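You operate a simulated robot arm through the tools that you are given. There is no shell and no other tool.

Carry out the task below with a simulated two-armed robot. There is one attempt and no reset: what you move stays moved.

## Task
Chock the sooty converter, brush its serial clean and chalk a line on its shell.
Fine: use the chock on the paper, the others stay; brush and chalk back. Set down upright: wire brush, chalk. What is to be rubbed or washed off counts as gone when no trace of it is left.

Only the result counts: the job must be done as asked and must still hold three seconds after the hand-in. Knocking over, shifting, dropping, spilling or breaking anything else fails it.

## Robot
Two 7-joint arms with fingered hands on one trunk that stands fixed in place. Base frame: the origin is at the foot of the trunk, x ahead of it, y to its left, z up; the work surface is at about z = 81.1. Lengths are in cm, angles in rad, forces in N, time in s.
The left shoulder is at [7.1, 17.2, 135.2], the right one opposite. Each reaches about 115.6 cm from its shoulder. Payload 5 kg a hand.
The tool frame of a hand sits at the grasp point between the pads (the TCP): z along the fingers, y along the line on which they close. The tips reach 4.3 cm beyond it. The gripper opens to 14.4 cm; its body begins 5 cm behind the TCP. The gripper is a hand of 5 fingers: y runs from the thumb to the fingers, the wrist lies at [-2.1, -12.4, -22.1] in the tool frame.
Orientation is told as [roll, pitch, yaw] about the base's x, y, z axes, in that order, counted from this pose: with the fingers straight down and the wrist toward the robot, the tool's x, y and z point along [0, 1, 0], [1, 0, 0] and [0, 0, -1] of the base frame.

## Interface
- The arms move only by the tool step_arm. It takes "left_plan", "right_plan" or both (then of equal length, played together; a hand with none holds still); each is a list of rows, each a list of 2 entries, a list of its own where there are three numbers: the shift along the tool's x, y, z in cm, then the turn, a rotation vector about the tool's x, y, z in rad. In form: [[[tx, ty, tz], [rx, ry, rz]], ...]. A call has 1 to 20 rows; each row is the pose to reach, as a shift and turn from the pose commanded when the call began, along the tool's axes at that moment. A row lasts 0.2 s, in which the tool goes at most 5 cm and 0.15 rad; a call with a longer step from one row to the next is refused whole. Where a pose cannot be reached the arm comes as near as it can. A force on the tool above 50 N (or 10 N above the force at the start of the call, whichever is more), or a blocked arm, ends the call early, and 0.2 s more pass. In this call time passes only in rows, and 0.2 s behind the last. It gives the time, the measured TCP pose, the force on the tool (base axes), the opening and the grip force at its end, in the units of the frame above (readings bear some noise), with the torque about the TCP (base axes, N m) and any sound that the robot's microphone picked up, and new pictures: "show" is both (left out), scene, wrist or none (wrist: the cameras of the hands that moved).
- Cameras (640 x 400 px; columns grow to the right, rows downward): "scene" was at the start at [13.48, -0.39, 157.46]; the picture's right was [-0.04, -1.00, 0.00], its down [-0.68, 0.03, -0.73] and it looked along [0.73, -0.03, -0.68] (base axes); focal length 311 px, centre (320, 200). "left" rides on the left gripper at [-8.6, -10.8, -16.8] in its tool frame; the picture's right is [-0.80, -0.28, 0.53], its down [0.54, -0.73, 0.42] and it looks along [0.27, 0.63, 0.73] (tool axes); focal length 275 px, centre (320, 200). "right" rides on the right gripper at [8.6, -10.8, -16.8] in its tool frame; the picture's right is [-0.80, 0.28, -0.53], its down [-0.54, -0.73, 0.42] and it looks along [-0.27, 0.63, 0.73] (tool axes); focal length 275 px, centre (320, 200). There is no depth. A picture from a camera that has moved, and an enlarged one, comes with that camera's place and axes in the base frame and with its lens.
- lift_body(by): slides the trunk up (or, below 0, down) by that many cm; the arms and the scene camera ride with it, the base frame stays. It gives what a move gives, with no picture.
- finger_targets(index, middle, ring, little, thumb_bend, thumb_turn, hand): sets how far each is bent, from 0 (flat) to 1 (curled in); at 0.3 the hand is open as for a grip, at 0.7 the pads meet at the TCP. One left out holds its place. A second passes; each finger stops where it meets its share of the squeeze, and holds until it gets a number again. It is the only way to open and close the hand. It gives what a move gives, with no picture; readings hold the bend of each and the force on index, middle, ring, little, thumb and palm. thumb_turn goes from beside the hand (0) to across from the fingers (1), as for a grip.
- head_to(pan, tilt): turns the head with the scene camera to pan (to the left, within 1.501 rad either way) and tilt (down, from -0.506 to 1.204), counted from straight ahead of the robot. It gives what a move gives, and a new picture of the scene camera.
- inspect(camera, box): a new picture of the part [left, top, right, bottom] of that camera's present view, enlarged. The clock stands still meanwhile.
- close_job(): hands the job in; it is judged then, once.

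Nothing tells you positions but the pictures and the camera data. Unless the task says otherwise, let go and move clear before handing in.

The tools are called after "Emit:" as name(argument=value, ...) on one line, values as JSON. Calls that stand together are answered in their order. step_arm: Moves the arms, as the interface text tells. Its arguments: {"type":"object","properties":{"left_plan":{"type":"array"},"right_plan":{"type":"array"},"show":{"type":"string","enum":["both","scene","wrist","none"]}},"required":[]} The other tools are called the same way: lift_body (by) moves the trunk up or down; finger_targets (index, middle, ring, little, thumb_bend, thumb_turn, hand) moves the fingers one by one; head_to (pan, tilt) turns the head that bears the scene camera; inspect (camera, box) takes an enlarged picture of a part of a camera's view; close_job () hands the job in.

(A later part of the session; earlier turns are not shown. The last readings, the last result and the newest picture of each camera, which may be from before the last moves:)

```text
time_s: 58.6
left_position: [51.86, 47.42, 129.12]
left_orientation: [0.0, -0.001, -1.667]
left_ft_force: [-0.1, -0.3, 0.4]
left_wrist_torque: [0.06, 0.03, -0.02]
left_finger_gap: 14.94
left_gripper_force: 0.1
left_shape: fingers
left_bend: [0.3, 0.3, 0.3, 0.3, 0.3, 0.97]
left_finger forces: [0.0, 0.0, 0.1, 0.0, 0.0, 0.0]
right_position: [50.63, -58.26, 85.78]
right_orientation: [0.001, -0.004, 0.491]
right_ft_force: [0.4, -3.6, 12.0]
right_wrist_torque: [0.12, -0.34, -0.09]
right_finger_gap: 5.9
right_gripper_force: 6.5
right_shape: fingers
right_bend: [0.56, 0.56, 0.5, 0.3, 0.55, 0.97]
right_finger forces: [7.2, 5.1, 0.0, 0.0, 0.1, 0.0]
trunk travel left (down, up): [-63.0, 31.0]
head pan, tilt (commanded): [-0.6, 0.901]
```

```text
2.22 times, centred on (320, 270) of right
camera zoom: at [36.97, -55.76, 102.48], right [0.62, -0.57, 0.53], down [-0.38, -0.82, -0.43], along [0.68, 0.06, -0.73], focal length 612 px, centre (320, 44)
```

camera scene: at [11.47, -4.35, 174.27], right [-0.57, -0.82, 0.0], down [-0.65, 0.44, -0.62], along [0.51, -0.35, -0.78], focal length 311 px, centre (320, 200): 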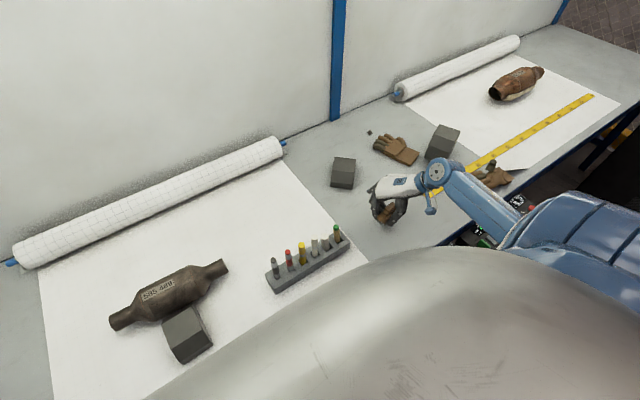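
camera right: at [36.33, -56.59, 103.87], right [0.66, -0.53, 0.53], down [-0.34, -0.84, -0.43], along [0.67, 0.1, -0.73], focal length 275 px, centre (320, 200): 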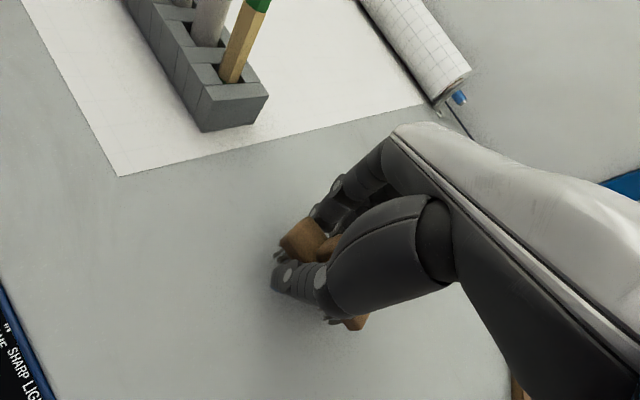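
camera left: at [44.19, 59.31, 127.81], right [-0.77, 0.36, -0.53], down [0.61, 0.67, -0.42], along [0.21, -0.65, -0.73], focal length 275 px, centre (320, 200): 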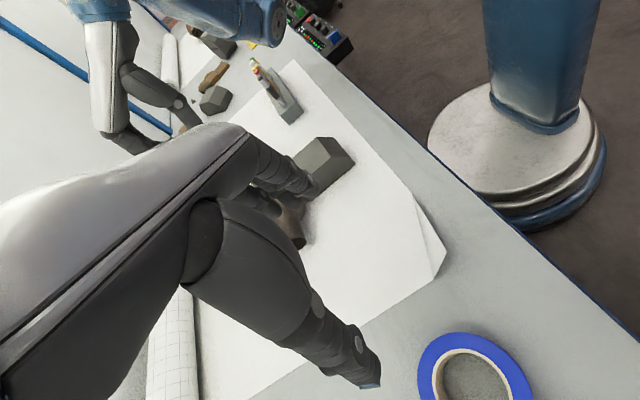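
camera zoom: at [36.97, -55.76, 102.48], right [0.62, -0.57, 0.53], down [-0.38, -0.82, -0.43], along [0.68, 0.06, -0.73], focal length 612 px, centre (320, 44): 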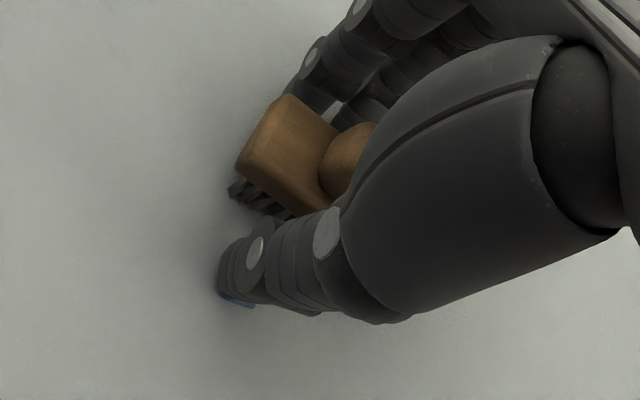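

Emit:
step_arm(right_plan=[[[0, 0, -0.5], [0, 0, 0]], [[0, 0, -1.2], [0, 0, 0]]], show="none")

Emit:
finger_targets(hand="right", index=0.3, middle=0.3, ring=0.3, little=0.3, thumb_bend=0.3)

Emit:
step_arm(right_plan=[[[0, 0, -3], [0, 0, 0]], [[0, 0, -7], [0, 0, 0]], [[0, 0, -11], [0, 0, 0]], [[0, 0, -15], [0, 0, 0]]], show="both")

Emit:
inspect(camera="right", box=[200, 200, 360, 320])

```text
time_s: 59.2
left_position: [51.66, 47.44, 129.09]
left_orientation: [0.002, 0.0, -1.667]
left_ft_force: [0.2, -0.8, -0.3]
left_wrist_torque: [-0.02, 0.01, -0.01]
left_finger_gap: 14.94
left_gripper_force: 0.0
left_shape: fingers
left_bend: [0.3, 0.3, 0.3, 0.3, 0.3, 0.97]
left_finger forces: [0.1, 0.1, 0.1, 0.0, 0.0, 0.0]
right_position: [50.58, -58.06, 86.69]
right_orientation: [0.005, 0.0, 0.489]
right_ft_force: [-1.0, -0.1, 0.3]
right_wrist_torque: [0.02, -0.04, 0.01]
right_finger_gap: 6.0
right_gripper_force: 0.0
right_shape: fingers
right_bend: [0.55, 0.55, 0.5, 0.3, 0.55, 0.97]
right_finger forces: [0.0, 0.0, 0.0, 0.0, 0.0, 0.1]
trunk travel left (down, up): [-63.0, 31.0]
head pan, tilt (commanded): [-0.6, 0.901]
```

```text
time_s: 60.2
left_position: [51.94, 47.51, 129.12]
left_orientation: [0.0, 0.0, -1.666]
left_ft_force: [-0.2, -0.2, -0.1]
left_wrist_torque: [0.0, 0.01, 0.02]
left_finger_gap: 14.95
left_gripper_force: 0.1
left_shape: fingers
left_bend: [0.3, 0.3, 0.3, 0.3, 0.3, 0.97]
left_finger forces: [0.0, 0.0, 0.0, 0.1, 0.0, 0.0]
right_position: [50.68, -58.11, 86.82]
right_orientation: [0.004, -0.001, 0.489]
right_ft_force: [-0.3, -0.1, -0.3]
right_wrist_torque: [-0.03, -0.01, 0.02]
right_finger_gap: 14.92
right_gripper_force: 0.1
right_shape: fingers
right_bend: [0.3, 0.3, 0.3, 0.3, 0.3, 0.97]
right_finger forces: [0.0, 0.1, 0.1, 0.0, 0.0, 0.0]
trunk travel left (down, up): [-63.0, 31.0]
head pan, tilt (commanded): [-0.6, 0.901]
```

```text
time_s: 61.2
left_position: [51.86, 47.51, 129.18]
left_orientation: [0.0, 0.002, -1.666]
left_ft_force: [0.2, 2.0, -0.7]
left_wrist_torque: [0.01, -0.01, -0.04]
left_finger_gap: 14.94
left_gripper_force: 0.2
left_shape: fingers
left_bend: [0.3, 0.3, 0.3, 0.3, 0.3, 0.97]
left_finger forces: [0.0, 0.1, 0.0, 0.0, 0.0, 0.0]
right_position: [50.46, -58.16, 102.03]
right_orientation: [0.006, -0.001, 0.489]
right_ft_force: [0.2, 1.3, -0.3]
right_wrist_torque: [0.0, -0.01, 0.0]
right_finger_gap: 14.94
right_gripper_force: 0.0
right_shape: fingers
right_bend: [0.3, 0.3, 0.3, 0.3, 0.3, 0.97]
right_finger forces: [0.0, 0.0, 0.0, 0.0, 0.0, 0.0]
trunk travel left (down, up): [-63.0, 31.0]
head pan, tilt (commanded): [-0.6, 0.901]
camera scene: at [11.35, -4.22, 174.27], right [-0.56, -0.83, 0.0], down [-0.65, 0.44, -0.62], along [0.51, -0.35, -0.78], focal length 311 px, centre (320, 200)
camera right: at [36.87, -55.71, 118.66], right [0.63, -0.57, 0.53], down [-0.39, -0.82, -0.43], along [0.68, 0.06, -0.73], focal length 275 px, centre (320, 200)
```

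scene: 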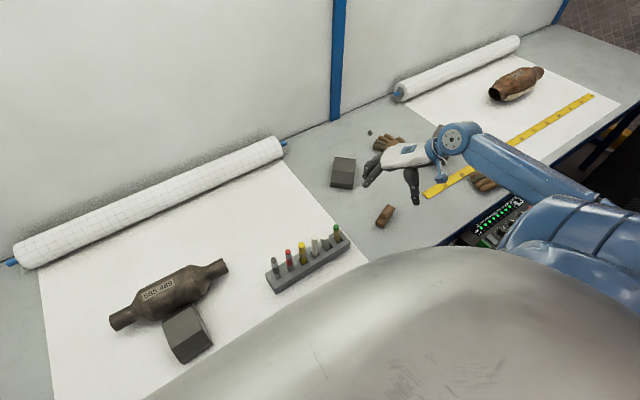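
right: 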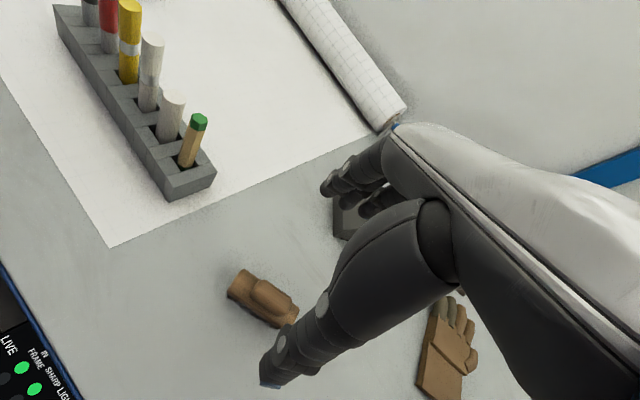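

```text
3.33 times, centred on (280, 260) of right
camera zoom: at [36.87, -55.71, 118.66], right [0.63, -0.57, 0.53], down [-0.39, -0.82, -0.43], along [0.68, 0.06, -0.73], focal length 918 px, centre (453, 0)
```

zoom: 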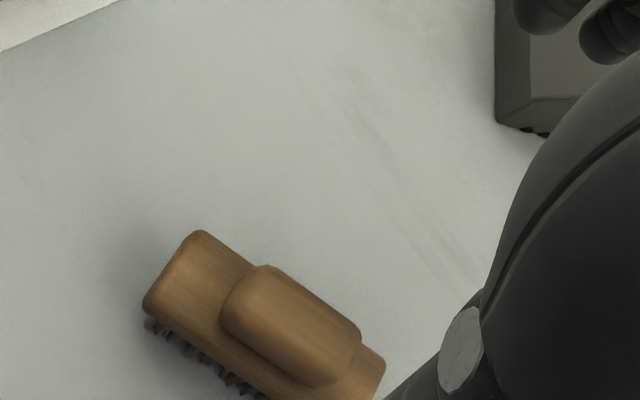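

The brush stands on its bristles at its old spot (about 1 cm off, slightly turned). Now I'll study the rack and the chalk from this angle.

Emit:
inspect(camera="right", box=[100, 60, 240, 200])

Emit:
inspect(camera="scene", box=[260, 210, 360, 300])

Emit:
inspect(camera="scene", box=[360, 190, 410, 235])

```text
2.86 times, centred on (170, 130) of right
camera zoom: at [36.87, -55.71, 118.66], right [0.63, -0.57, 0.53], down [-0.39, -0.82, -0.43], along [0.68, 0.06, -0.73], focal length 786 px, centre (749, 400)
```

zoom: 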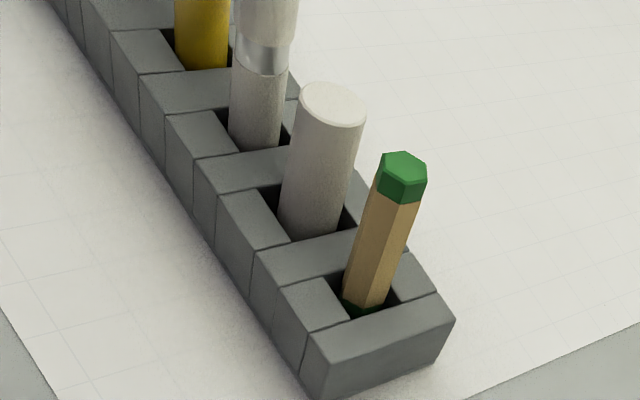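

```text
4.44 times, centred on (310, 255) of scene
camera zoom: at [11.35, -4.22, 174.27], right [-0.56, -0.83, 0.0], down [-0.65, 0.44, -0.62], along [0.51, -0.35, -0.78], focal length 1383 px, centre (364, -44)
```

zoom: 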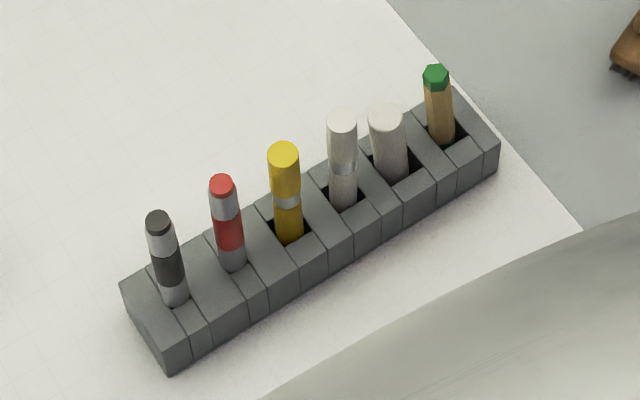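

```text
8.89 times, centred on (385, 212) of scene
camera zoom: at [11.35, -4.22, 174.27], right [-0.56, -0.83, 0.0], down [-0.65, 0.44, -0.62], along [0.51, -0.35, -0.78], focal length 2766 px, centre (-258, 89)
```

zoom: 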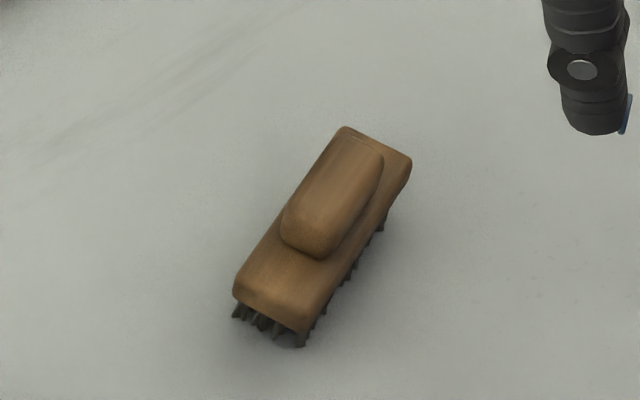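

The chalk is the plain white stick in slot 5, centred near (52.7, −34.4) with its top at z≈91.5. Before using it, I'll check that the chock still touches the converter after the hard press.

Emit:
head_to(pan=0.1, tilt=0.95)

Emit:
inspect(camera="scene", box=[230, 160, 390, 280])

Emit:
inspect(camera="left", box=[240, 80, 400, 220])

```text
time_s: 62.3
left_position: [51.73, 47.44, 129.18]
left_orientation: [0.0, 0.0, -1.666]
left_ft_force: [0.7, -0.3, 0.1]
left_wrist_torque: [0.01, 0.0, -0.02]
left_finger_gap: 14.93
left_gripper_force: 0.1
left_shape: fingers
left_bend: [0.3, 0.3, 0.3, 0.3, 0.3, 0.97]
left_finger forces: [0.1, 0.0, 0.0, 0.0, 0.0, 0.0]
right_position: [50.64, -58.09, 101.89]
right_orientation: [0.004, 0.0, 0.492]
right_ft_force: [-0.3, 1.1, 0.2]
right_wrist_torque: [-0.01, 0.04, 0.0]
right_finger_gap: 14.93
right_gripper_force: 0.1
right_shape: fingers
right_bend: [0.3, 0.3, 0.3, 0.3, 0.3, 0.97]
right_finger forces: [0.0, 0.0, 0.0, 0.0, 0.0, 0.0]
trunk travel left (down, up): [-63.0, 31.0]
head pan, tilt (commanded): [0.099, 0.949]
camera scene: at [12.41, 0.68, 173.91], right [0.1, -1.0, 0.0], down [-0.81, -0.08, -0.58], along [0.58, 0.06, -0.81], focal length 311 px, centre (320, 200)
```

scene: 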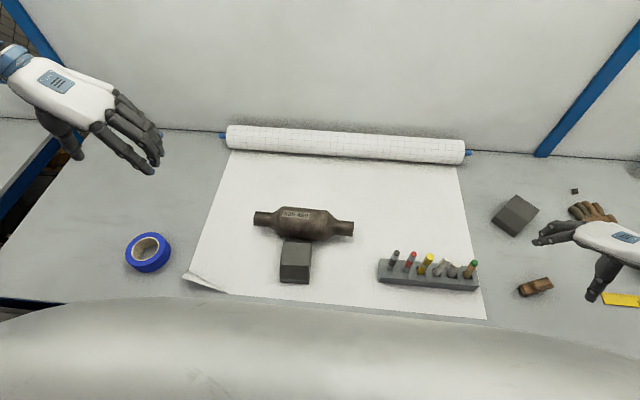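

```text
3.33 times, centred on (310, 220) of scene
camera zoom: at [12.41, 0.68, 173.91], right [0.1, -1.0, 0.0], down [-0.81, -0.08, -0.58], along [0.58, 0.06, -0.81], focal length 1037 px, centre (353, 133)
```

zoom: 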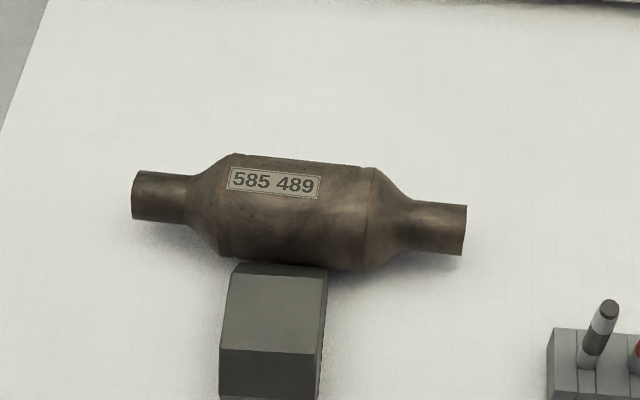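

```text
2.86 times, centred on (320, 150) of left
camera zoom: at [44.14, 59.05, 145.96], right [-0.77, 0.36, -0.53], down [0.61, 0.67, -0.42], along [0.21, -0.65, -0.73], focal length 786 px, centre (320, 343)
```

zoom: 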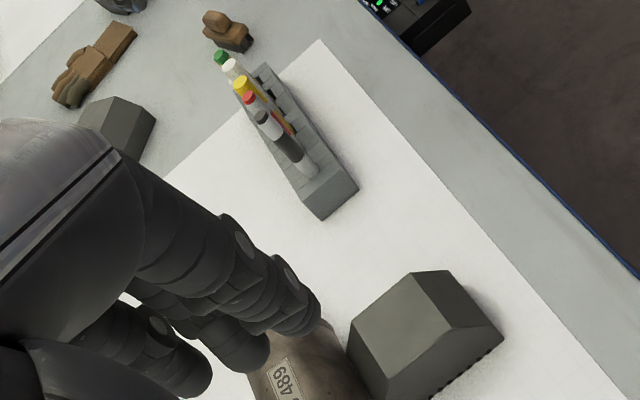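

The converter hasn't shifted and the chock still sits against it. I'll bring the right hand above the chalk, fingers open, for a precise pinch with thumb and index only so the neighbouring sticks stay untouched.

Emit:
step_arm(right_plan=[[[0, 0, -4.2], [0, 0, 0.05]], [[4.04, 2.6, -4.2], [0, 0, 0.1]], [[8.08, 5.2, -4.2], [0, 0, 0.15]], [[12.12, 7.8, -4.2], [0, 0, 0.2]], [[16.16, 10.45, -4.2], [0, 0, 0.25]], [[20.2, 13.06, -4.2], [0, 0, 0.29]]], show="both")

Emit:
head_to(pan=-0.5, tilt=0.95)

Emit:
inspect(camera="right", box=[160, 180, 400, 400])

```text
time_s: 63.7
left_position: [51.96, 47.63, 129.07]
left_orientation: [-0.003, -0.001, -1.667]
left_ft_force: [-0.3, 0.9, -0.3]
left_wrist_torque: [-0.04, 0.06, -0.01]
left_finger_gap: 14.95
left_gripper_force: 0.1
left_shape: fingers
left_bend: [0.3, 0.3, 0.3, 0.3, 0.3, 0.97]
left_finger forces: [0.1, 0.0, 0.0, 0.1, 0.1, 0.1]
right_position: [52.93, -34.12, 106.29]
right_orientation: [0.002, 0.0, 0.197]
right_ft_force: [-0.2, 0.4, 0.5]
right_wrist_torque: [-0.06, 0.0, 0.0]
right_finger_gap: 14.95
right_gripper_force: 0.1
right_shape: fingers
right_bend: [0.3, 0.3, 0.3, 0.3, 0.3, 0.97]
right_finger forces: [0.0, 0.1, 0.1, 0.0, 0.1, 0.1]
trunk travel left (down, up): [-63.0, 31.0]
head pan, tilt (commanded): [0.099, 0.949]
camera scene: at [12.54, 0.93, 173.9], right [0.1, -1.0, 0.0], down [-0.81, -0.08, -0.58], along [0.58, 0.06, -0.81], focal length 311 px, centre (320, 200)
camera right: at [40.45, -27.82, 122.99], right [0.43, -0.73, 0.53], down [-0.6, -0.67, -0.42], along [0.67, -0.14, -0.73], focal length 275 px, centre (320, 200)
```

scene: 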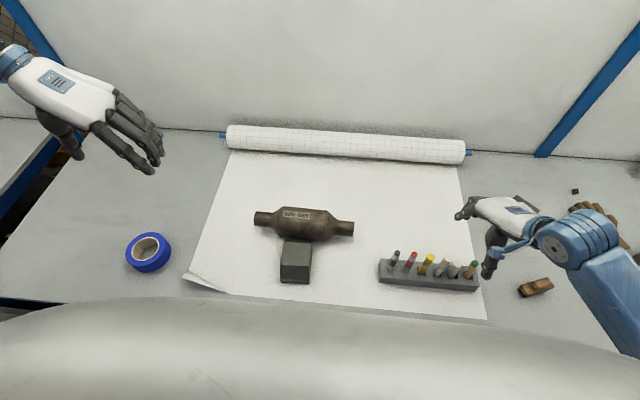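
right: 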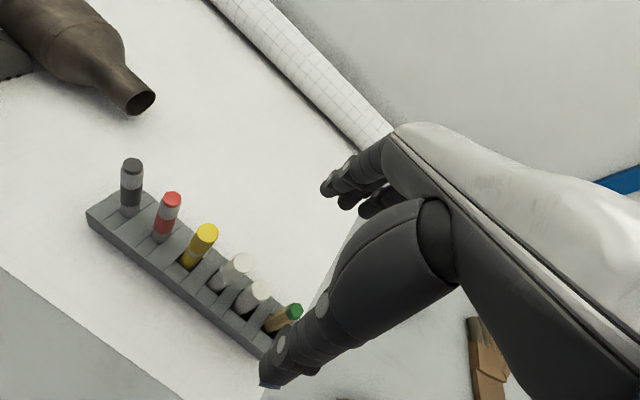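

```text
time_s: 64.7
left_position: [51.92, 47.37, 129.02]
left_orientation: [0.0, 0.0, -1.667]
left_ft_force: [0.1, -0.5, -0.1]
left_wrist_torque: [0.0, -0.02, 0.0]
left_finger_gap: 14.96
left_gripper_force: 0.0
left_shape: fingers
left_bend: [0.3, 0.3, 0.3, 0.3, 0.3, 0.97]
left_finger forces: [0.0, 0.1, 0.0, 0.0, 0.0, 0.0]
right_position: [52.68, -34.32, 106.18]
right_orientation: [0.006, 0.0, 0.202]
right_ft_force: [0.2, -0.3, 0.0]
right_wrist_torque: [0.0, -0.03, 0.02]
right_finger_gap: 14.95
right_gripper_force: 0.2
right_shape: fingers
right_bend: [0.3, 0.3, 0.3, 0.3, 0.3, 0.97]
right_finger forces: [0.0, 0.0, 0.0, 0.0, 0.0, 0.0]
trunk travel left (down, up): [-63.0, 31.0]
head pan, tilt (commanded): [-0.499, 0.949]
camera scene: at [11.54, -3.53, 173.91], right [-0.48, -0.88, 0.0], down [-0.71, 0.39, -0.58], along [0.51, -0.28, -0.81], focal length 311 px, centre (320, 200)
```

scene: 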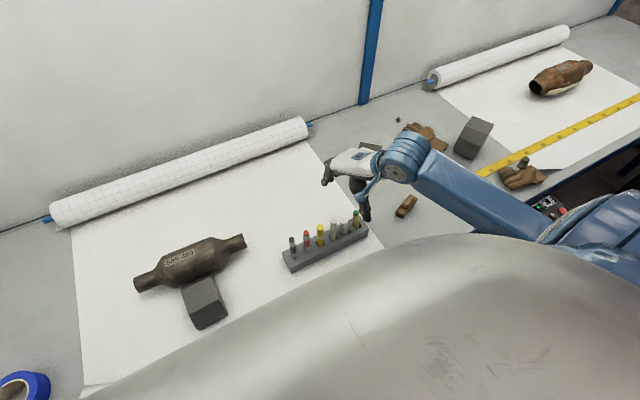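

```text
1.82 times, centred on (280, 290) of right
camera zoom: at [40.32, -28.06, 122.93], right [0.44, -0.73, 0.53], down [-0.6, -0.67, -0.43], along [0.67, -0.13, -0.73], focal length 500 px, centre (393, 36)
```

zoom: 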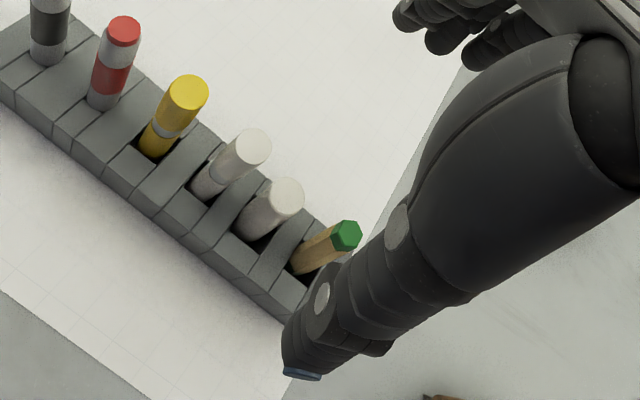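

Emit:
step_arm(right_plan=[[[0.1, -0.1, 4], [0, 0, 0]], [[0.2, -0.2, 8], [0, 0, 0]], [[0.2, -0.2, 10.5], [0, 0, 0]]], show="none")

Emit:
inspect(camera="right", box=[160, 180, 400, 400])

Emit:
inspect(camera="scene", box=[270, 140, 410, 280])

```text
time_s: 65.5
left_position: [52.0, 47.53, 129.08]
left_orientation: [0.0, 0.001, -1.667]
left_ft_force: [0.2, 0.2, 0.5]
left_wrist_torque: [0.0, 0.0, 0.02]
left_finger_gap: 14.96
left_gripper_force: 0.0
left_shape: fingers
left_bend: [0.3, 0.3, 0.3, 0.3, 0.3, 0.97]
left_finger forces: [0.0, 0.0, 0.0, 0.0, 0.0, 0.0]
right_position: [52.56, -34.04, 95.58]
right_orientation: [0.007, 0.0, 0.201]
right_ft_force: [0.5, -0.4, 0.2]
right_wrist_torque: [0.01, 0.03, -0.01]
right_finger_gap: 14.94
right_gripper_force: 0.1
right_shape: fingers
right_bend: [0.3, 0.3, 0.3, 0.3, 0.3, 0.97]
right_finger forces: [0.1, 0.0, 0.0, 0.1, 0.0, 0.0]
trunk travel left (down, up): [-63.0, 31.0]
head pan, tilt (commanded): [-0.499, 0.949]
```

```text
1.82 times, centred on (280, 290) of right
camera zoom: at [40.1, -27.76, 112.37], right [0.44, -0.73, 0.53], down [-0.6, -0.67, -0.43], along [0.67, -0.13, -0.73], focal length 500 px, centre (393, 36)
```

zoom: 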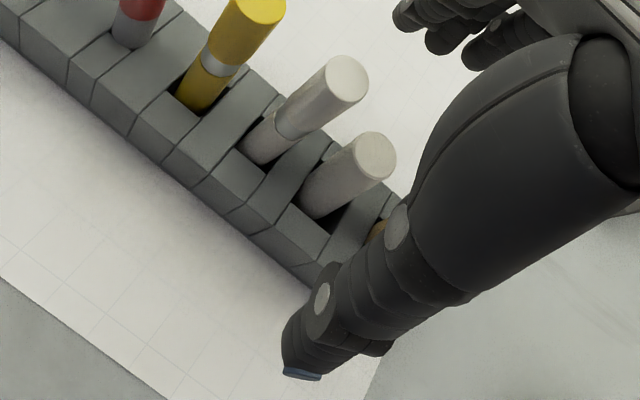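

```text
2.86 times, centred on (340, 210) of scene
camera zoom: at [11.6, -3.47, 173.91], right [-0.48, -0.88, 0.0], down [-0.71, 0.39, -0.58], along [0.51, -0.28, -0.81], focal length 889 px, centre (263, 171)
```

zoom: 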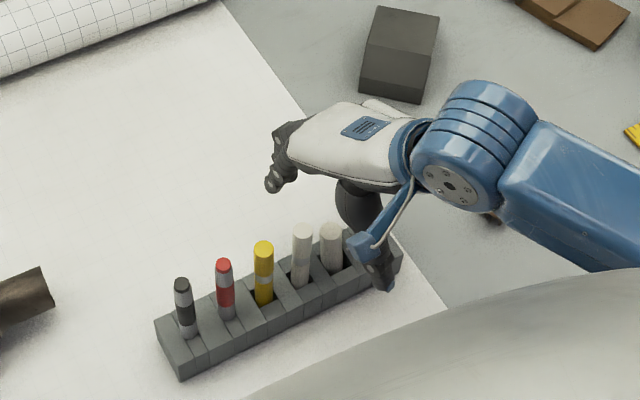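

The thumb drifts toward +x of the tool when closing, so I'll shift the hand about 1 cm so the chalk lies between thumb and index, then descend to gripping height.

Emit:
step_arm(right_plan=[[[-1.0, 0.15, 0], [0, 0, 0]], [[-1.0, 0.15, 2.0], [0, 0, 0]], [[-1.0, 0.15, 3.6], [0, 0, 0]]], show="none")

Emit:
inspect(camera="right", box=[160, 180, 400, 400])

Emit:
finger_targets(hand="right", index=0.55, thumb_bend=0.55)

Emit:
inspect(camera="right", box=[160, 180, 400, 400])

Emit:
inspect(camera="scene", box=[290, 150, 390, 250])

```text
time_s: 66.3
left_position: [51.92, 47.52, 129.14]
left_orientation: [0.001, 0.0, -1.665]
left_ft_force: [0.1, 0.1, 0.2]
left_wrist_torque: [-0.02, -0.02, 0.01]
left_finger_gap: 14.92
left_gripper_force: 0.1
left_shape: fingers
left_bend: [0.3, 0.3, 0.3, 0.3, 0.3, 0.97]
left_finger forces: [0.0, 0.0, 0.1, 0.0, 0.0, 0.0]
right_position: [52.88, -35.02, 92.11]
right_orientation: [0.004, 0.001, 0.2]
right_ft_force: [-0.1, 0.3, -0.3]
right_wrist_torque: [0.02, 0.01, 0.0]
right_finger_gap: 14.94
right_gripper_force: 0.2
right_shape: fingers
right_bend: [0.3, 0.3, 0.3, 0.3, 0.3, 0.97]
right_finger forces: [0.1, 0.1, 0.0, 0.1, 0.0, 0.0]
trunk travel left (down, up): [-63.0, 31.0]
head pan, tilt (commanded): [-0.499, 0.949]
```

```text
1.82 times, centred on (280, 290) of right
camera zoom: at [40.46, -28.79, 108.79], right [0.44, -0.73, 0.53], down [-0.6, -0.67, -0.43], along [0.67, -0.13, -0.73], focal length 500 px, centre (393, 36)
```

zoom: 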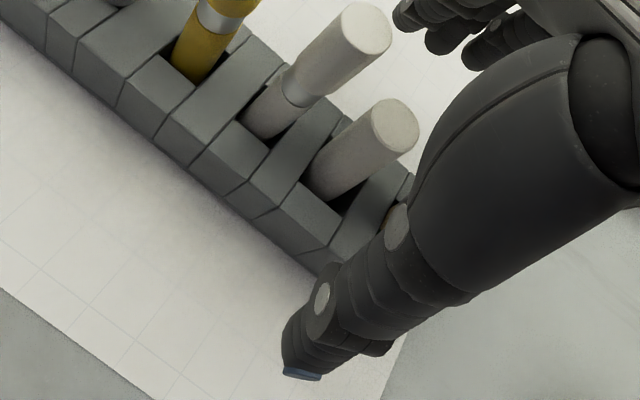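

```text
time_s: 67.3
left_position: [51.73, 47.52, 129.04]
left_orientation: [-0.001, 0.0, -1.666]
left_ft_force: [0.5, -0.1, 0.1]
left_wrist_torque: [0.0, 0.01, 0.0]
left_finger_gap: 14.97
left_gripper_force: 0.1
left_shape: fingers
left_bend: [0.3, 0.3, 0.3, 0.3, 0.3, 0.97]
left_finger forces: [0.0, 0.0, 0.0, 0.0, 0.0, 0.0]
right_position: [52.79, -34.88, 92.04]
right_orientation: [0.006, 0.0, 0.201]
right_ft_force: [-1.0, 0.0, -0.3]
right_wrist_torque: [-0.01, 0.05, -0.03]
right_finger_gap: 6.09
right_gripper_force: 0.0
right_shape: fingers
right_bend: [0.55, 0.3, 0.3, 0.3, 0.55, 0.97]
right_finger forces: [0.0, 0.0, 0.0, 0.0, 0.0, 0.0]
trunk travel left (down, up): [-63.0, 31.0]
head pan, tilt (commanded): [-0.499, 0.949]
```

```text
1.82 times, centred on (280, 290) of right
camera zoom: at [40.45, -28.79, 108.8], right [0.44, -0.73, 0.53], down [-0.6, -0.67, -0.43], along [0.67, -0.13, -0.73], focal length 500 px, centre (393, 36)
```

zoom: 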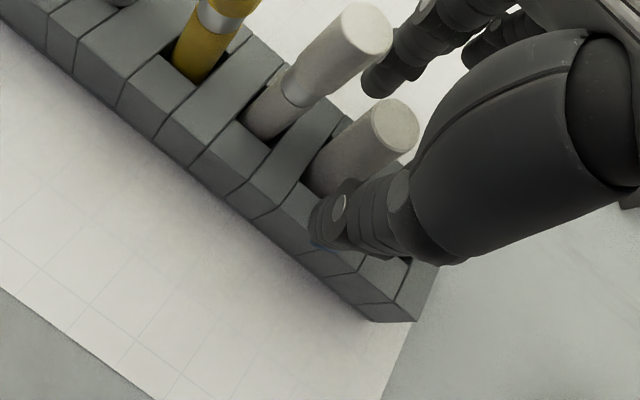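

```text
4.00 times, centred on (340, 200) of scene
camera zoom: at [11.57, -3.49, 173.91], right [-0.48, -0.88, 0.0], down [-0.71, 0.39, -0.58], along [0.51, -0.28, -0.81], focal length 1245 px, centre (240, 200)
```

zoom: 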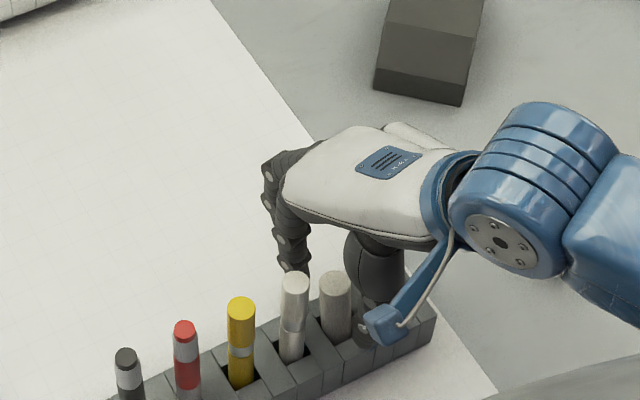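

Emit:
finger_targets(hand="right", index=0.63, thumb_bend=0.63)

Emit:
inspect(camera="right", box=[260, 180, 420, 320])

Emit:
inspect(camera="scene", box=[310, 180, 390, 250])

```text
time_s: 68.3
left_position: [51.8, 47.37, 129.13]
left_orientation: [0.002, 0.0, -1.666]
left_ft_force: [0.6, 0.2, -0.4]
left_wrist_torque: [0.04, 0.01, -0.04]
left_finger_gap: 14.96
left_gripper_force: 0.0
left_shape: fingers
left_bend: [0.3, 0.3, 0.3, 0.3, 0.3, 0.97]
left_finger forces: [0.0, 0.0, 0.0, 0.0, 0.1, 0.0]
right_position: [52.78, -34.94, 92.12]
right_orientation: [0.005, -0.001, 0.2]
right_ft_force: [0.4, 0.6, -0.2]
right_wrist_torque: [-0.03, 0.01, 0.01]
right_finger_gap: 3.27
right_gripper_force: 0.0
right_shape: fingers
right_bend: [0.63, 0.3, 0.3, 0.3, 0.63, 0.97]
right_finger forces: [0.0, 0.0, 0.0, 0.0, 0.2, 0.1]
trunk travel left (down, up): [-63.0, 31.0]
head pan, tilt (commanded): [-0.499, 0.949]
```

```text
2.86 times, centred on (340, 250) of right
camera zoom: at [40.45, -28.79, 108.8], right [0.44, -0.73, 0.53], down [-0.6, -0.67, -0.43], along [0.67, -0.13, -0.73], focal length 786 px, centre (263, 57)
```

zoom: 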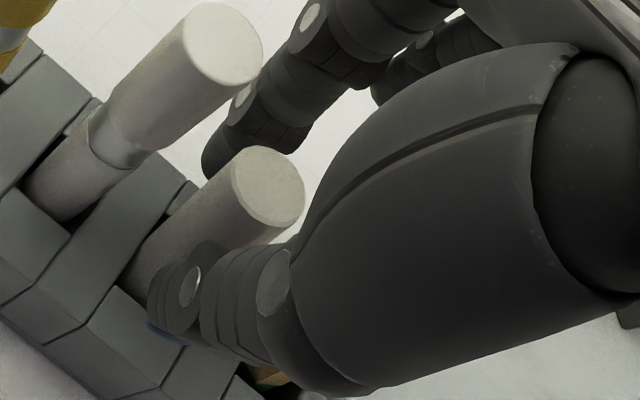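

```text
5.71 times, centred on (350, 215) of scene
camera zoom: at [11.56, -3.5, 173.91], right [-0.48, -0.88, 0.0], down [-0.71, 0.39, -0.58], along [0.51, -0.28, -0.81], focal length 1778 px, centre (149, 114)
```

zoom: 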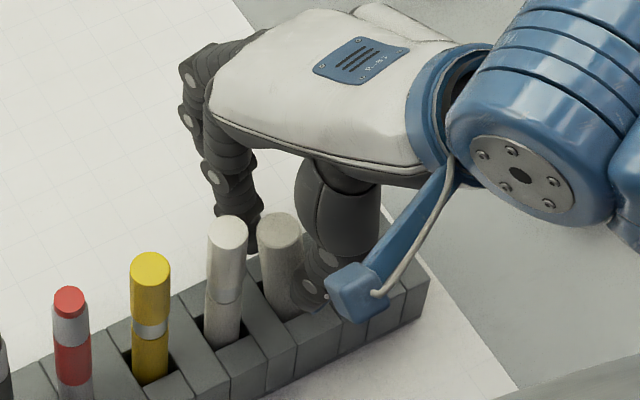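

Emit:
finger_targets(hand="right", index=0.7, thumb_bend=0.7)

Emit:
inspect(camera="right", box=[260, 180, 420, 320])

Emit:
inspect(camera="scene", box=[310, 180, 390, 250])

```text
time_s: 69.3
left_position: [51.94, 47.44, 129.2]
left_orientation: [0.0, 0.002, -1.668]
left_ft_force: [0.2, 0.1, -0.4]
left_wrist_torque: [0.0, -0.01, -0.01]
left_finger_gap: 14.98
left_gripper_force: 0.1
left_shape: fingers
left_bend: [0.3, 0.3, 0.3, 0.3, 0.3, 0.97]
left_finger forces: [0.0, 0.1, 0.0, 0.0, 0.0, 0.1]
right_position: [52.83, -35.02, 92.11]
right_orientation: [0.006, -0.002, 0.201]
right_ft_force: [-0.7, -0.7, -0.6]
right_wrist_torque: [-0.02, 0.01, -0.04]
right_finger_gap: 2.59
right_gripper_force: 5.6
right_shape: fingers
right_bend: [0.65, 0.3, 0.3, 0.3, 0.65, 0.97]
right_finger forces: [5.9, 0.0, 0.1, 0.1, 6.0, 0.0]
trunk travel left (down, up): [-63.0, 31.0]
head pan, tilt (commanded): [-0.499, 0.949]
```

```text
2.86 times, centred on (340, 250) of right
camera zoom: at [40.45, -28.8, 108.79], right [0.44, -0.73, 0.53], down [-0.6, -0.67, -0.43], along [0.67, -0.13, -0.73], focal length 786 px, centre (263, 57)
```

zoom: 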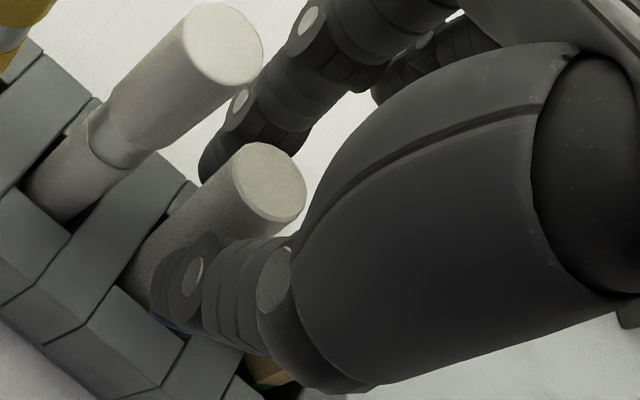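

```text
5.71 times, centred on (350, 215) of scene
camera zoom: at [11.56, -3.5, 173.91], right [-0.48, -0.88, 0.0], down [-0.71, 0.39, -0.58], along [0.51, -0.28, -0.81], focal length 1778 px, centre (149, 114)
```

zoom: 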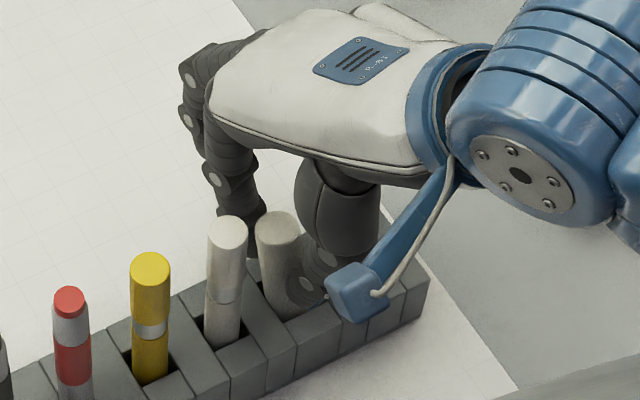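

Emit:
finger_targets(hand="right", index=0.76, thumb_bend=0.76)

Emit:
step_arm(right_plan=[[[0, 0, -1], [0, 0, 0]], [[0, 0, -3], [0, 0, 0]]], show="none")

Emit:
inspect(camera="right", box=[260, 180, 420, 320])

Emit:
inspect(camera="scene", box=[310, 180, 390, 250])

```text
time_s: 70.3
left_position: [51.81, 47.37, 129.18]
left_orientation: [0.0, -0.001, -1.667]
left_ft_force: [-0.3, 0.3, 0.8]
left_wrist_torque: [-0.01, 0.02, 0.0]
left_finger_gap: 14.96
left_gripper_force: 0.0
left_shape: fingers
left_bend: [0.3, 0.3, 0.3, 0.3, 0.3, 0.97]
left_finger forces: [0.0, 0.0, 0.0, 0.0, 0.1, 0.0]
right_position: [52.75, -34.99, 92.08]
right_orientation: [0.006, -0.001, 0.201]
right_ft_force: [-3.8, -2.1, 0.6]
right_wrist_torque: [-0.07, 0.25, 0.04]
right_finger_gap: 2.59
right_gripper_force: 11.7
right_shape: fingers
right_bend: [0.62, 0.3, 0.3, 0.3, 0.69, 0.97]
right_finger forces: [9.7, 0.0, 0.0, 0.0, 13.8, 0.1]
trunk travel left (down, up): [-63.0, 31.0]
head pan, tilt (commanded): [-0.499, 0.949]
```

```text
time_s: 70.9
left_position: [51.8, 47.51, 129.21]
left_orientation: [-0.001, -0.002, -1.667]
left_ft_force: [-0.3, -0.1, 0.0]
left_wrist_torque: [0.02, 0.01, -0.02]
left_finger_gap: 14.95
left_gripper_force: 0.0
left_shape: fingers
left_bend: [0.3, 0.3, 0.3, 0.3, 0.3, 0.97]
left_finger forces: [0.2, 0.0, 0.1, 0.0, 0.0, 0.1]
right_position: [52.96, -35.13, 95.18]
right_orientation: [0.005, -0.001, 0.201]
right_ft_force: [0.0, -0.5, -0.8]
right_wrist_torque: [0.0, 0.01, -0.02]
right_finger_gap: 2.56
right_gripper_force: 11.0
right_shape: fingers
right_bend: [0.61, 0.3, 0.3, 0.3, 0.7, 0.97]
right_finger forces: [10.9, 0.1, 0.0, 0.0, 10.5, 0.1]
trunk travel left (down, up): [-63.0, 31.0]
head pan, tilt (commanded): [-0.499, 0.949]
```

```text
2.86 times, centred on (340, 250) of right
camera zoom: at [40.45, -28.84, 111.84], right [0.44, -0.73, 0.53], down [-0.6, -0.67, -0.43], along [0.67, -0.13, -0.73], focal length 786 px, centre (263, 57)
```

zoom: 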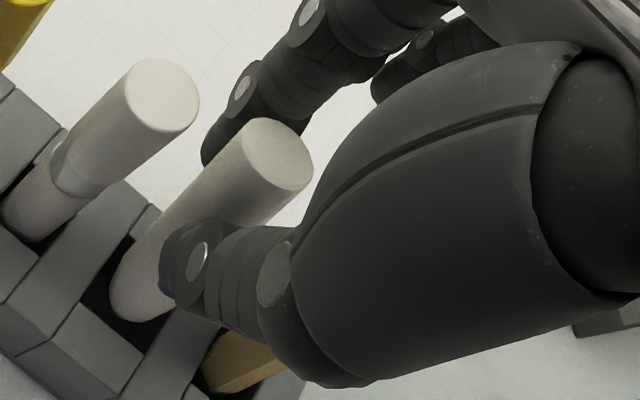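

```text
5.71 times, centred on (350, 215) of scene
camera zoom: at [11.55, -3.48, 173.9], right [-0.48, -0.88, 0.0], down [-0.71, 0.39, -0.58], along [0.51, -0.28, -0.81], focal length 1778 px, centre (149, 114)
```

zoom: 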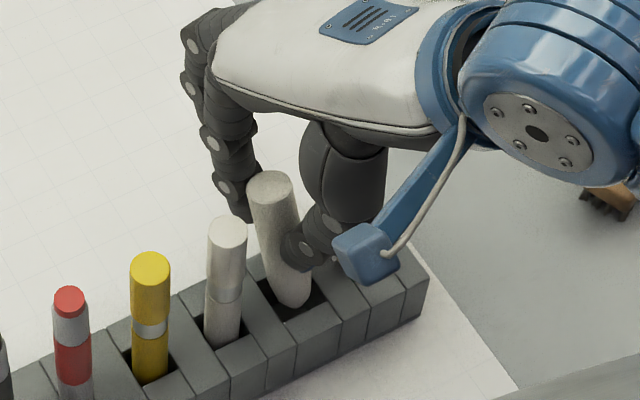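

The chalk is out of its slot with a rounded lower tip, slightly tilted in the pinch. I'll raise it clear and measure it.

Emit:
step_arm(right_plan=[[[0, 0, -4], [0, 0, 0]], [[0, 0, -8], [0, 0, 0]], [[0, 0, -12], [0, 0, 0]], [[0, 0, -16], [0, 0, 0]]], show="scene")

Emit:
inspect(camera="right", box=[260, 180, 420, 320])

Emit:
inspect(camera="scene", box=[310, 120, 410, 220])

```text
time_s: 71.9
left_position: [51.82, 47.53, 129.09]
left_orientation: [0.0, 0.0, -1.668]
left_ft_force: [1.0, -0.3, 0.3]
left_wrist_torque: [0.02, 0.01, 0.02]
left_finger_gap: 14.97
left_gripper_force: 0.0
left_shape: fingers
left_bend: [0.3, 0.3, 0.3, 0.3, 0.3, 0.97]
left_finger forces: [0.0, 0.1, 0.0, 0.1, 0.0, 0.1]
right_position: [52.78, -35.2, 111.17]
right_orientation: [0.006, 0.001, 0.198]
right_ft_force: [0.1, 0.9, -0.7]
right_wrist_torque: [-0.01, -0.01, -0.01]
right_finger_gap: 2.55
right_gripper_force: 11.0
right_shape: fingers
right_bend: [0.61, 0.3, 0.3, 0.3, 0.7, 0.97]
right_finger forces: [11.0, 0.1, 0.1, 0.0, 10.6, 0.0]
trunk travel left (down, up): [-63.0, 31.0]
head pan, tilt (commanded): [-0.499, 0.949]
camera scene: at [11.56, -3.48, 173.9], right [-0.48, -0.88, 0.0], down [-0.71, 0.39, -0.58], along [0.51, -0.28, -0.81], focal length 311 px, centre (320, 200)
```

scene: 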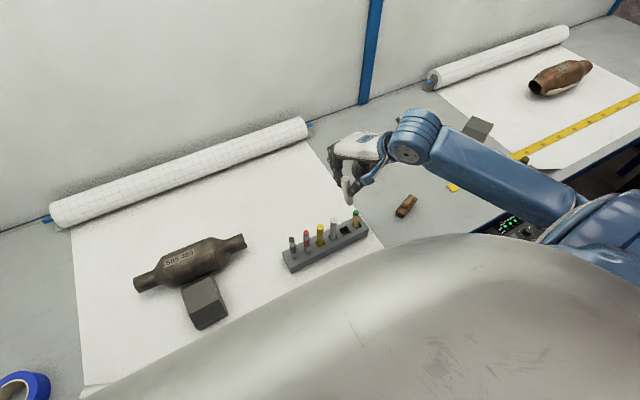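

```text
2.86 times, centred on (340, 250) of right
camera zoom: at [40.4, -29.0, 127.89], right [0.44, -0.73, 0.53], down [-0.6, -0.67, -0.42], along [0.67, -0.13, -0.73], focal length 786 px, centre (263, 57)
```

zoom: 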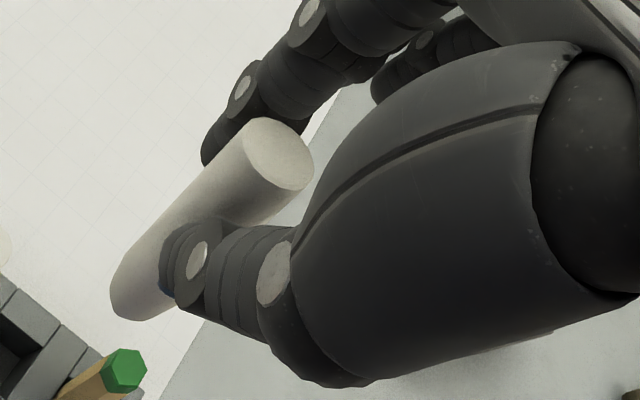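

```text
4.00 times, centred on (360, 170) of scene
camera zoom: at [11.56, -3.48, 173.9], right [-0.48, -0.88, 0.0], down [-0.71, 0.39, -0.58], along [0.51, -0.28, -0.81], focal length 1245 px, centre (160, 320)
```

zoom: 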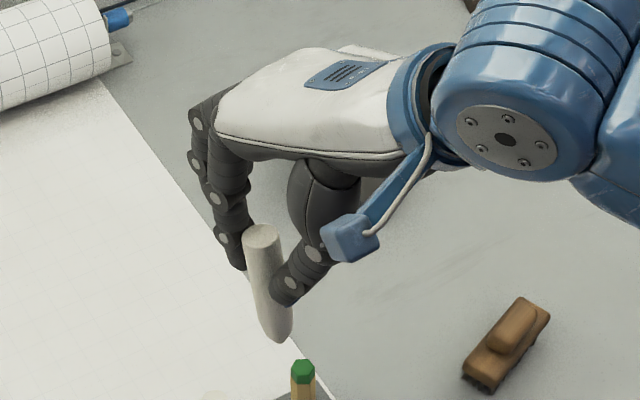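

The chalk is about 10 cm long with its tip roughly 11 cm below the TCP, leaning slightly toward the thumb. That suits a line on the shell's far-upper flank, where pressing pushes the converter into the chock. I'll raise the trunk more for elbow room first.

Emit:
lift_body(by=12)

Emit:
head_to(pan=0.05, tilt=0.95)

```text
time_s: 73.4
left_position: [51.8, 47.41, 141.05]
left_orientation: [0.001, 0.0, -1.667]
left_ft_force: [-0.6, -0.2, -0.1]
left_wrist_torque: [-0.02, 0.0, 0.01]
left_finger_gap: 14.94
left_gripper_force: 0.0
left_shape: fingers
left_bend: [0.3, 0.3, 0.3, 0.3, 0.3, 0.97]
left_finger forces: [0.0, 0.0, 0.1, 0.0, 0.0, 0.0]
right_position: [52.8, -35.19, 123.04]
right_orientation: [0.005, -0.001, 0.2]
right_ft_force: [-0.1, 0.0, -0.4]
right_wrist_torque: [-0.02, 0.01, 0.0]
right_finger_gap: 2.52
right_gripper_force: 10.4
right_shape: fingers
right_bend: [0.61, 0.3, 0.3, 0.3, 0.7, 0.97]
right_finger forces: [10.9, 0.0, 0.0, 0.0, 10.6, 0.1]
trunk travel left (down, up): [-75.0, 19.0]
head pan, tilt (commanded): [-0.499, 0.949]
```

```text
time_s: 74.4
left_position: [51.74, 47.63, 141.23]
left_orientation: [0.0, 0.0, -1.667]
left_ft_force: [-0.6, 1.3, 0.5]
left_wrist_torque: [-0.02, -0.01, 0.01]
left_finger_gap: 14.97
left_gripper_force: 0.0
left_shape: fingers
left_bend: [0.3, 0.3, 0.3, 0.3, 0.3, 0.97]
left_finger forces: [0.0, 0.0, 0.0, 0.1, 0.0, 0.1]
right_position: [52.8, -35.27, 123.17]
right_orientation: [0.005, 0.0, 0.201]
right_ft_force: [-0.1, 0.2, -0.7]
right_wrist_torque: [0.01, 0.01, -0.02]
right_finger_gap: 2.54
right_gripper_force: 11.2
right_shape: fingers
right_bend: [0.61, 0.3, 0.3, 0.3, 0.7, 0.97]
right_finger forces: [10.8, 0.0, 0.0, 0.0, 10.6, 0.0]
trunk travel left (down, up): [-75.0, 19.0]
head pan, tilt (commanded): [0.051, 0.949]
camera scene: at [12.45, 0.34, 185.91], right [0.05, -1.0, 0.0], down [-0.81, -0.04, -0.58], along [0.58, 0.03, -0.81], focal length 311 px, centre (320, 200)
```

scene: 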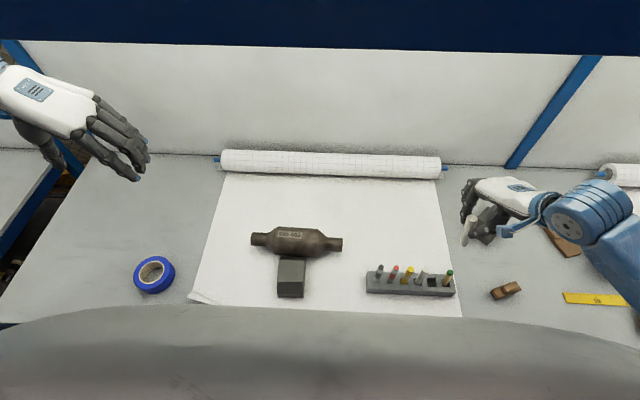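

Emit:
step_arm(right_plan=[[[4.02, 2.24, 0.45], [0, 0, -0.01]], [[8.04, 4.49, 0.9], [0, 0, -0.02]], [[12.05, 6.73, 1.36], [0, 0, -0.03]], [[16.07, 8.97, 1.82], [0, 0, -0.04]], [[20.09, 11.2, 2.27], [0, 0, -0.05]], [[24.1, 13.46, 2.73], [0, 0, -0.06]], [[28.1, 15.7, 3.18], [0, 0, -0.07]], [[32.1, 17.94, 3.64], [0, 0, -0.08]], [[36.2, 20.2, 4.1], [0, 0, -0.09]], [[40.2, 22.4, 4.55], [0, 0, -0.1]], [[44.2, 24.67, 5.0], [0, 0, -0.1]]], show="both")

Emit:
inspect(camera="scene", box=[230, 150, 390, 310])

Emit:
inspect(camera="right", box=[160, 180, 400, 400])

```text
time_s: 76.8
left_position: [51.95, 47.79, 141.06]
left_orientation: [0.001, -0.002, -1.668]
left_ft_force: [0.1, 0.5, 0.1]
left_wrist_torque: [-0.03, 0.01, 0.01]
left_finger_gap: 14.96
left_gripper_force: 0.1
left_shape: fingers
left_bend: [0.3, 0.3, 0.3, 0.3, 0.3, 0.97]
left_finger forces: [0.1, 0.0, 0.1, 0.1, 0.0, 0.0]
right_position: [68.45, 13.28, 118.25]
right_orientation: [0.001, 0.002, 0.3]
right_ft_force: [0.5, 0.0, -1.5]
right_wrist_torque: [-0.05, 0.02, -0.02]
right_finger_gap: 2.5
right_gripper_force: 10.3
right_shape: fingers
right_bend: [0.6, 0.3, 0.3, 0.3, 0.7, 0.97]
right_finger forces: [11.0, 0.0, 0.0, 0.1, 10.6, 0.1]
trunk travel left (down, up): [-75.0, 19.0]
head pan, tilt (commanded): [0.051, 0.949]
camera scene: at [12.53, 0.71, 185.9], right [0.05, -1.0, 0.0], down [-0.81, -0.04, -0.58], along [0.58, 0.03, -0.81], focal length 311 px, centre (320, 200)
camera right: at [55.36, 18.24, 134.95], right [0.51, -0.68, 0.53], down [-0.53, -0.73, -0.42], along [0.68, -0.07, -0.73], focal length 275 px, centre (320, 200)
```

scene: 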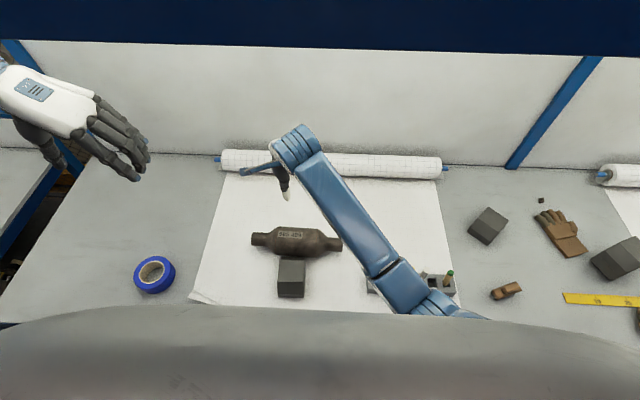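
right: 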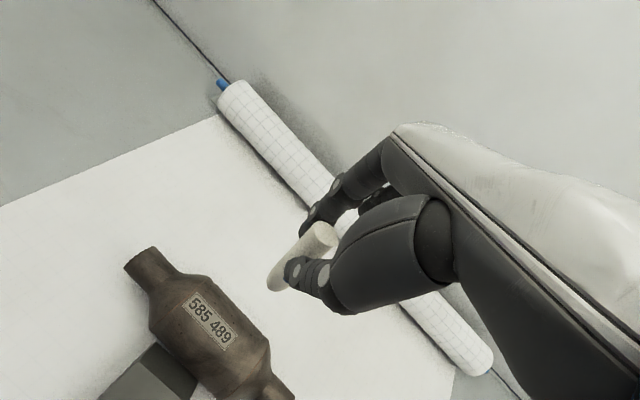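

```text
2.50 times, centred on (310, 230) of scene
camera zoom: at [12.53, 0.71, 185.9], right [0.05, -1.0, 0.0], down [-0.81, -0.04, -0.58], along [0.58, 0.03, -0.81], focal length 778 px, centre (345, 125)
```

zoom: 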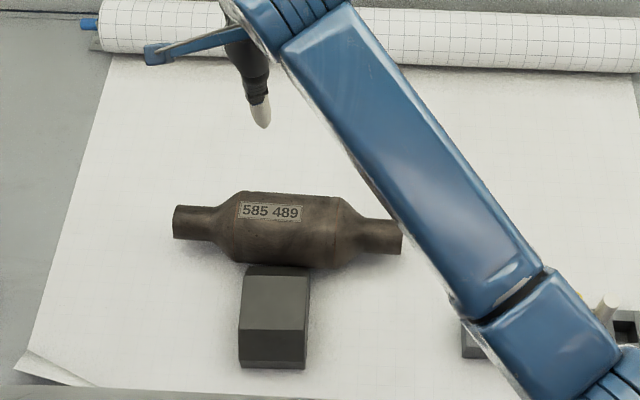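

```text
1.82 times, centred on (280, 290) of right
camera zoom: at [55.36, 18.24, 134.95], right [0.51, -0.68, 0.53], down [-0.53, -0.73, -0.42], along [0.68, -0.07, -0.73], focal length 500 px, centre (393, 36)
```

zoom: 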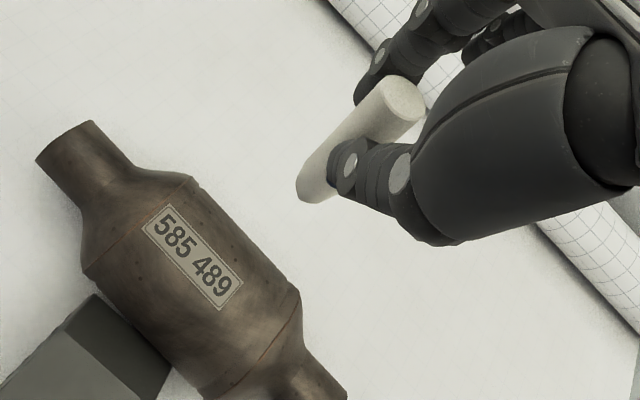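

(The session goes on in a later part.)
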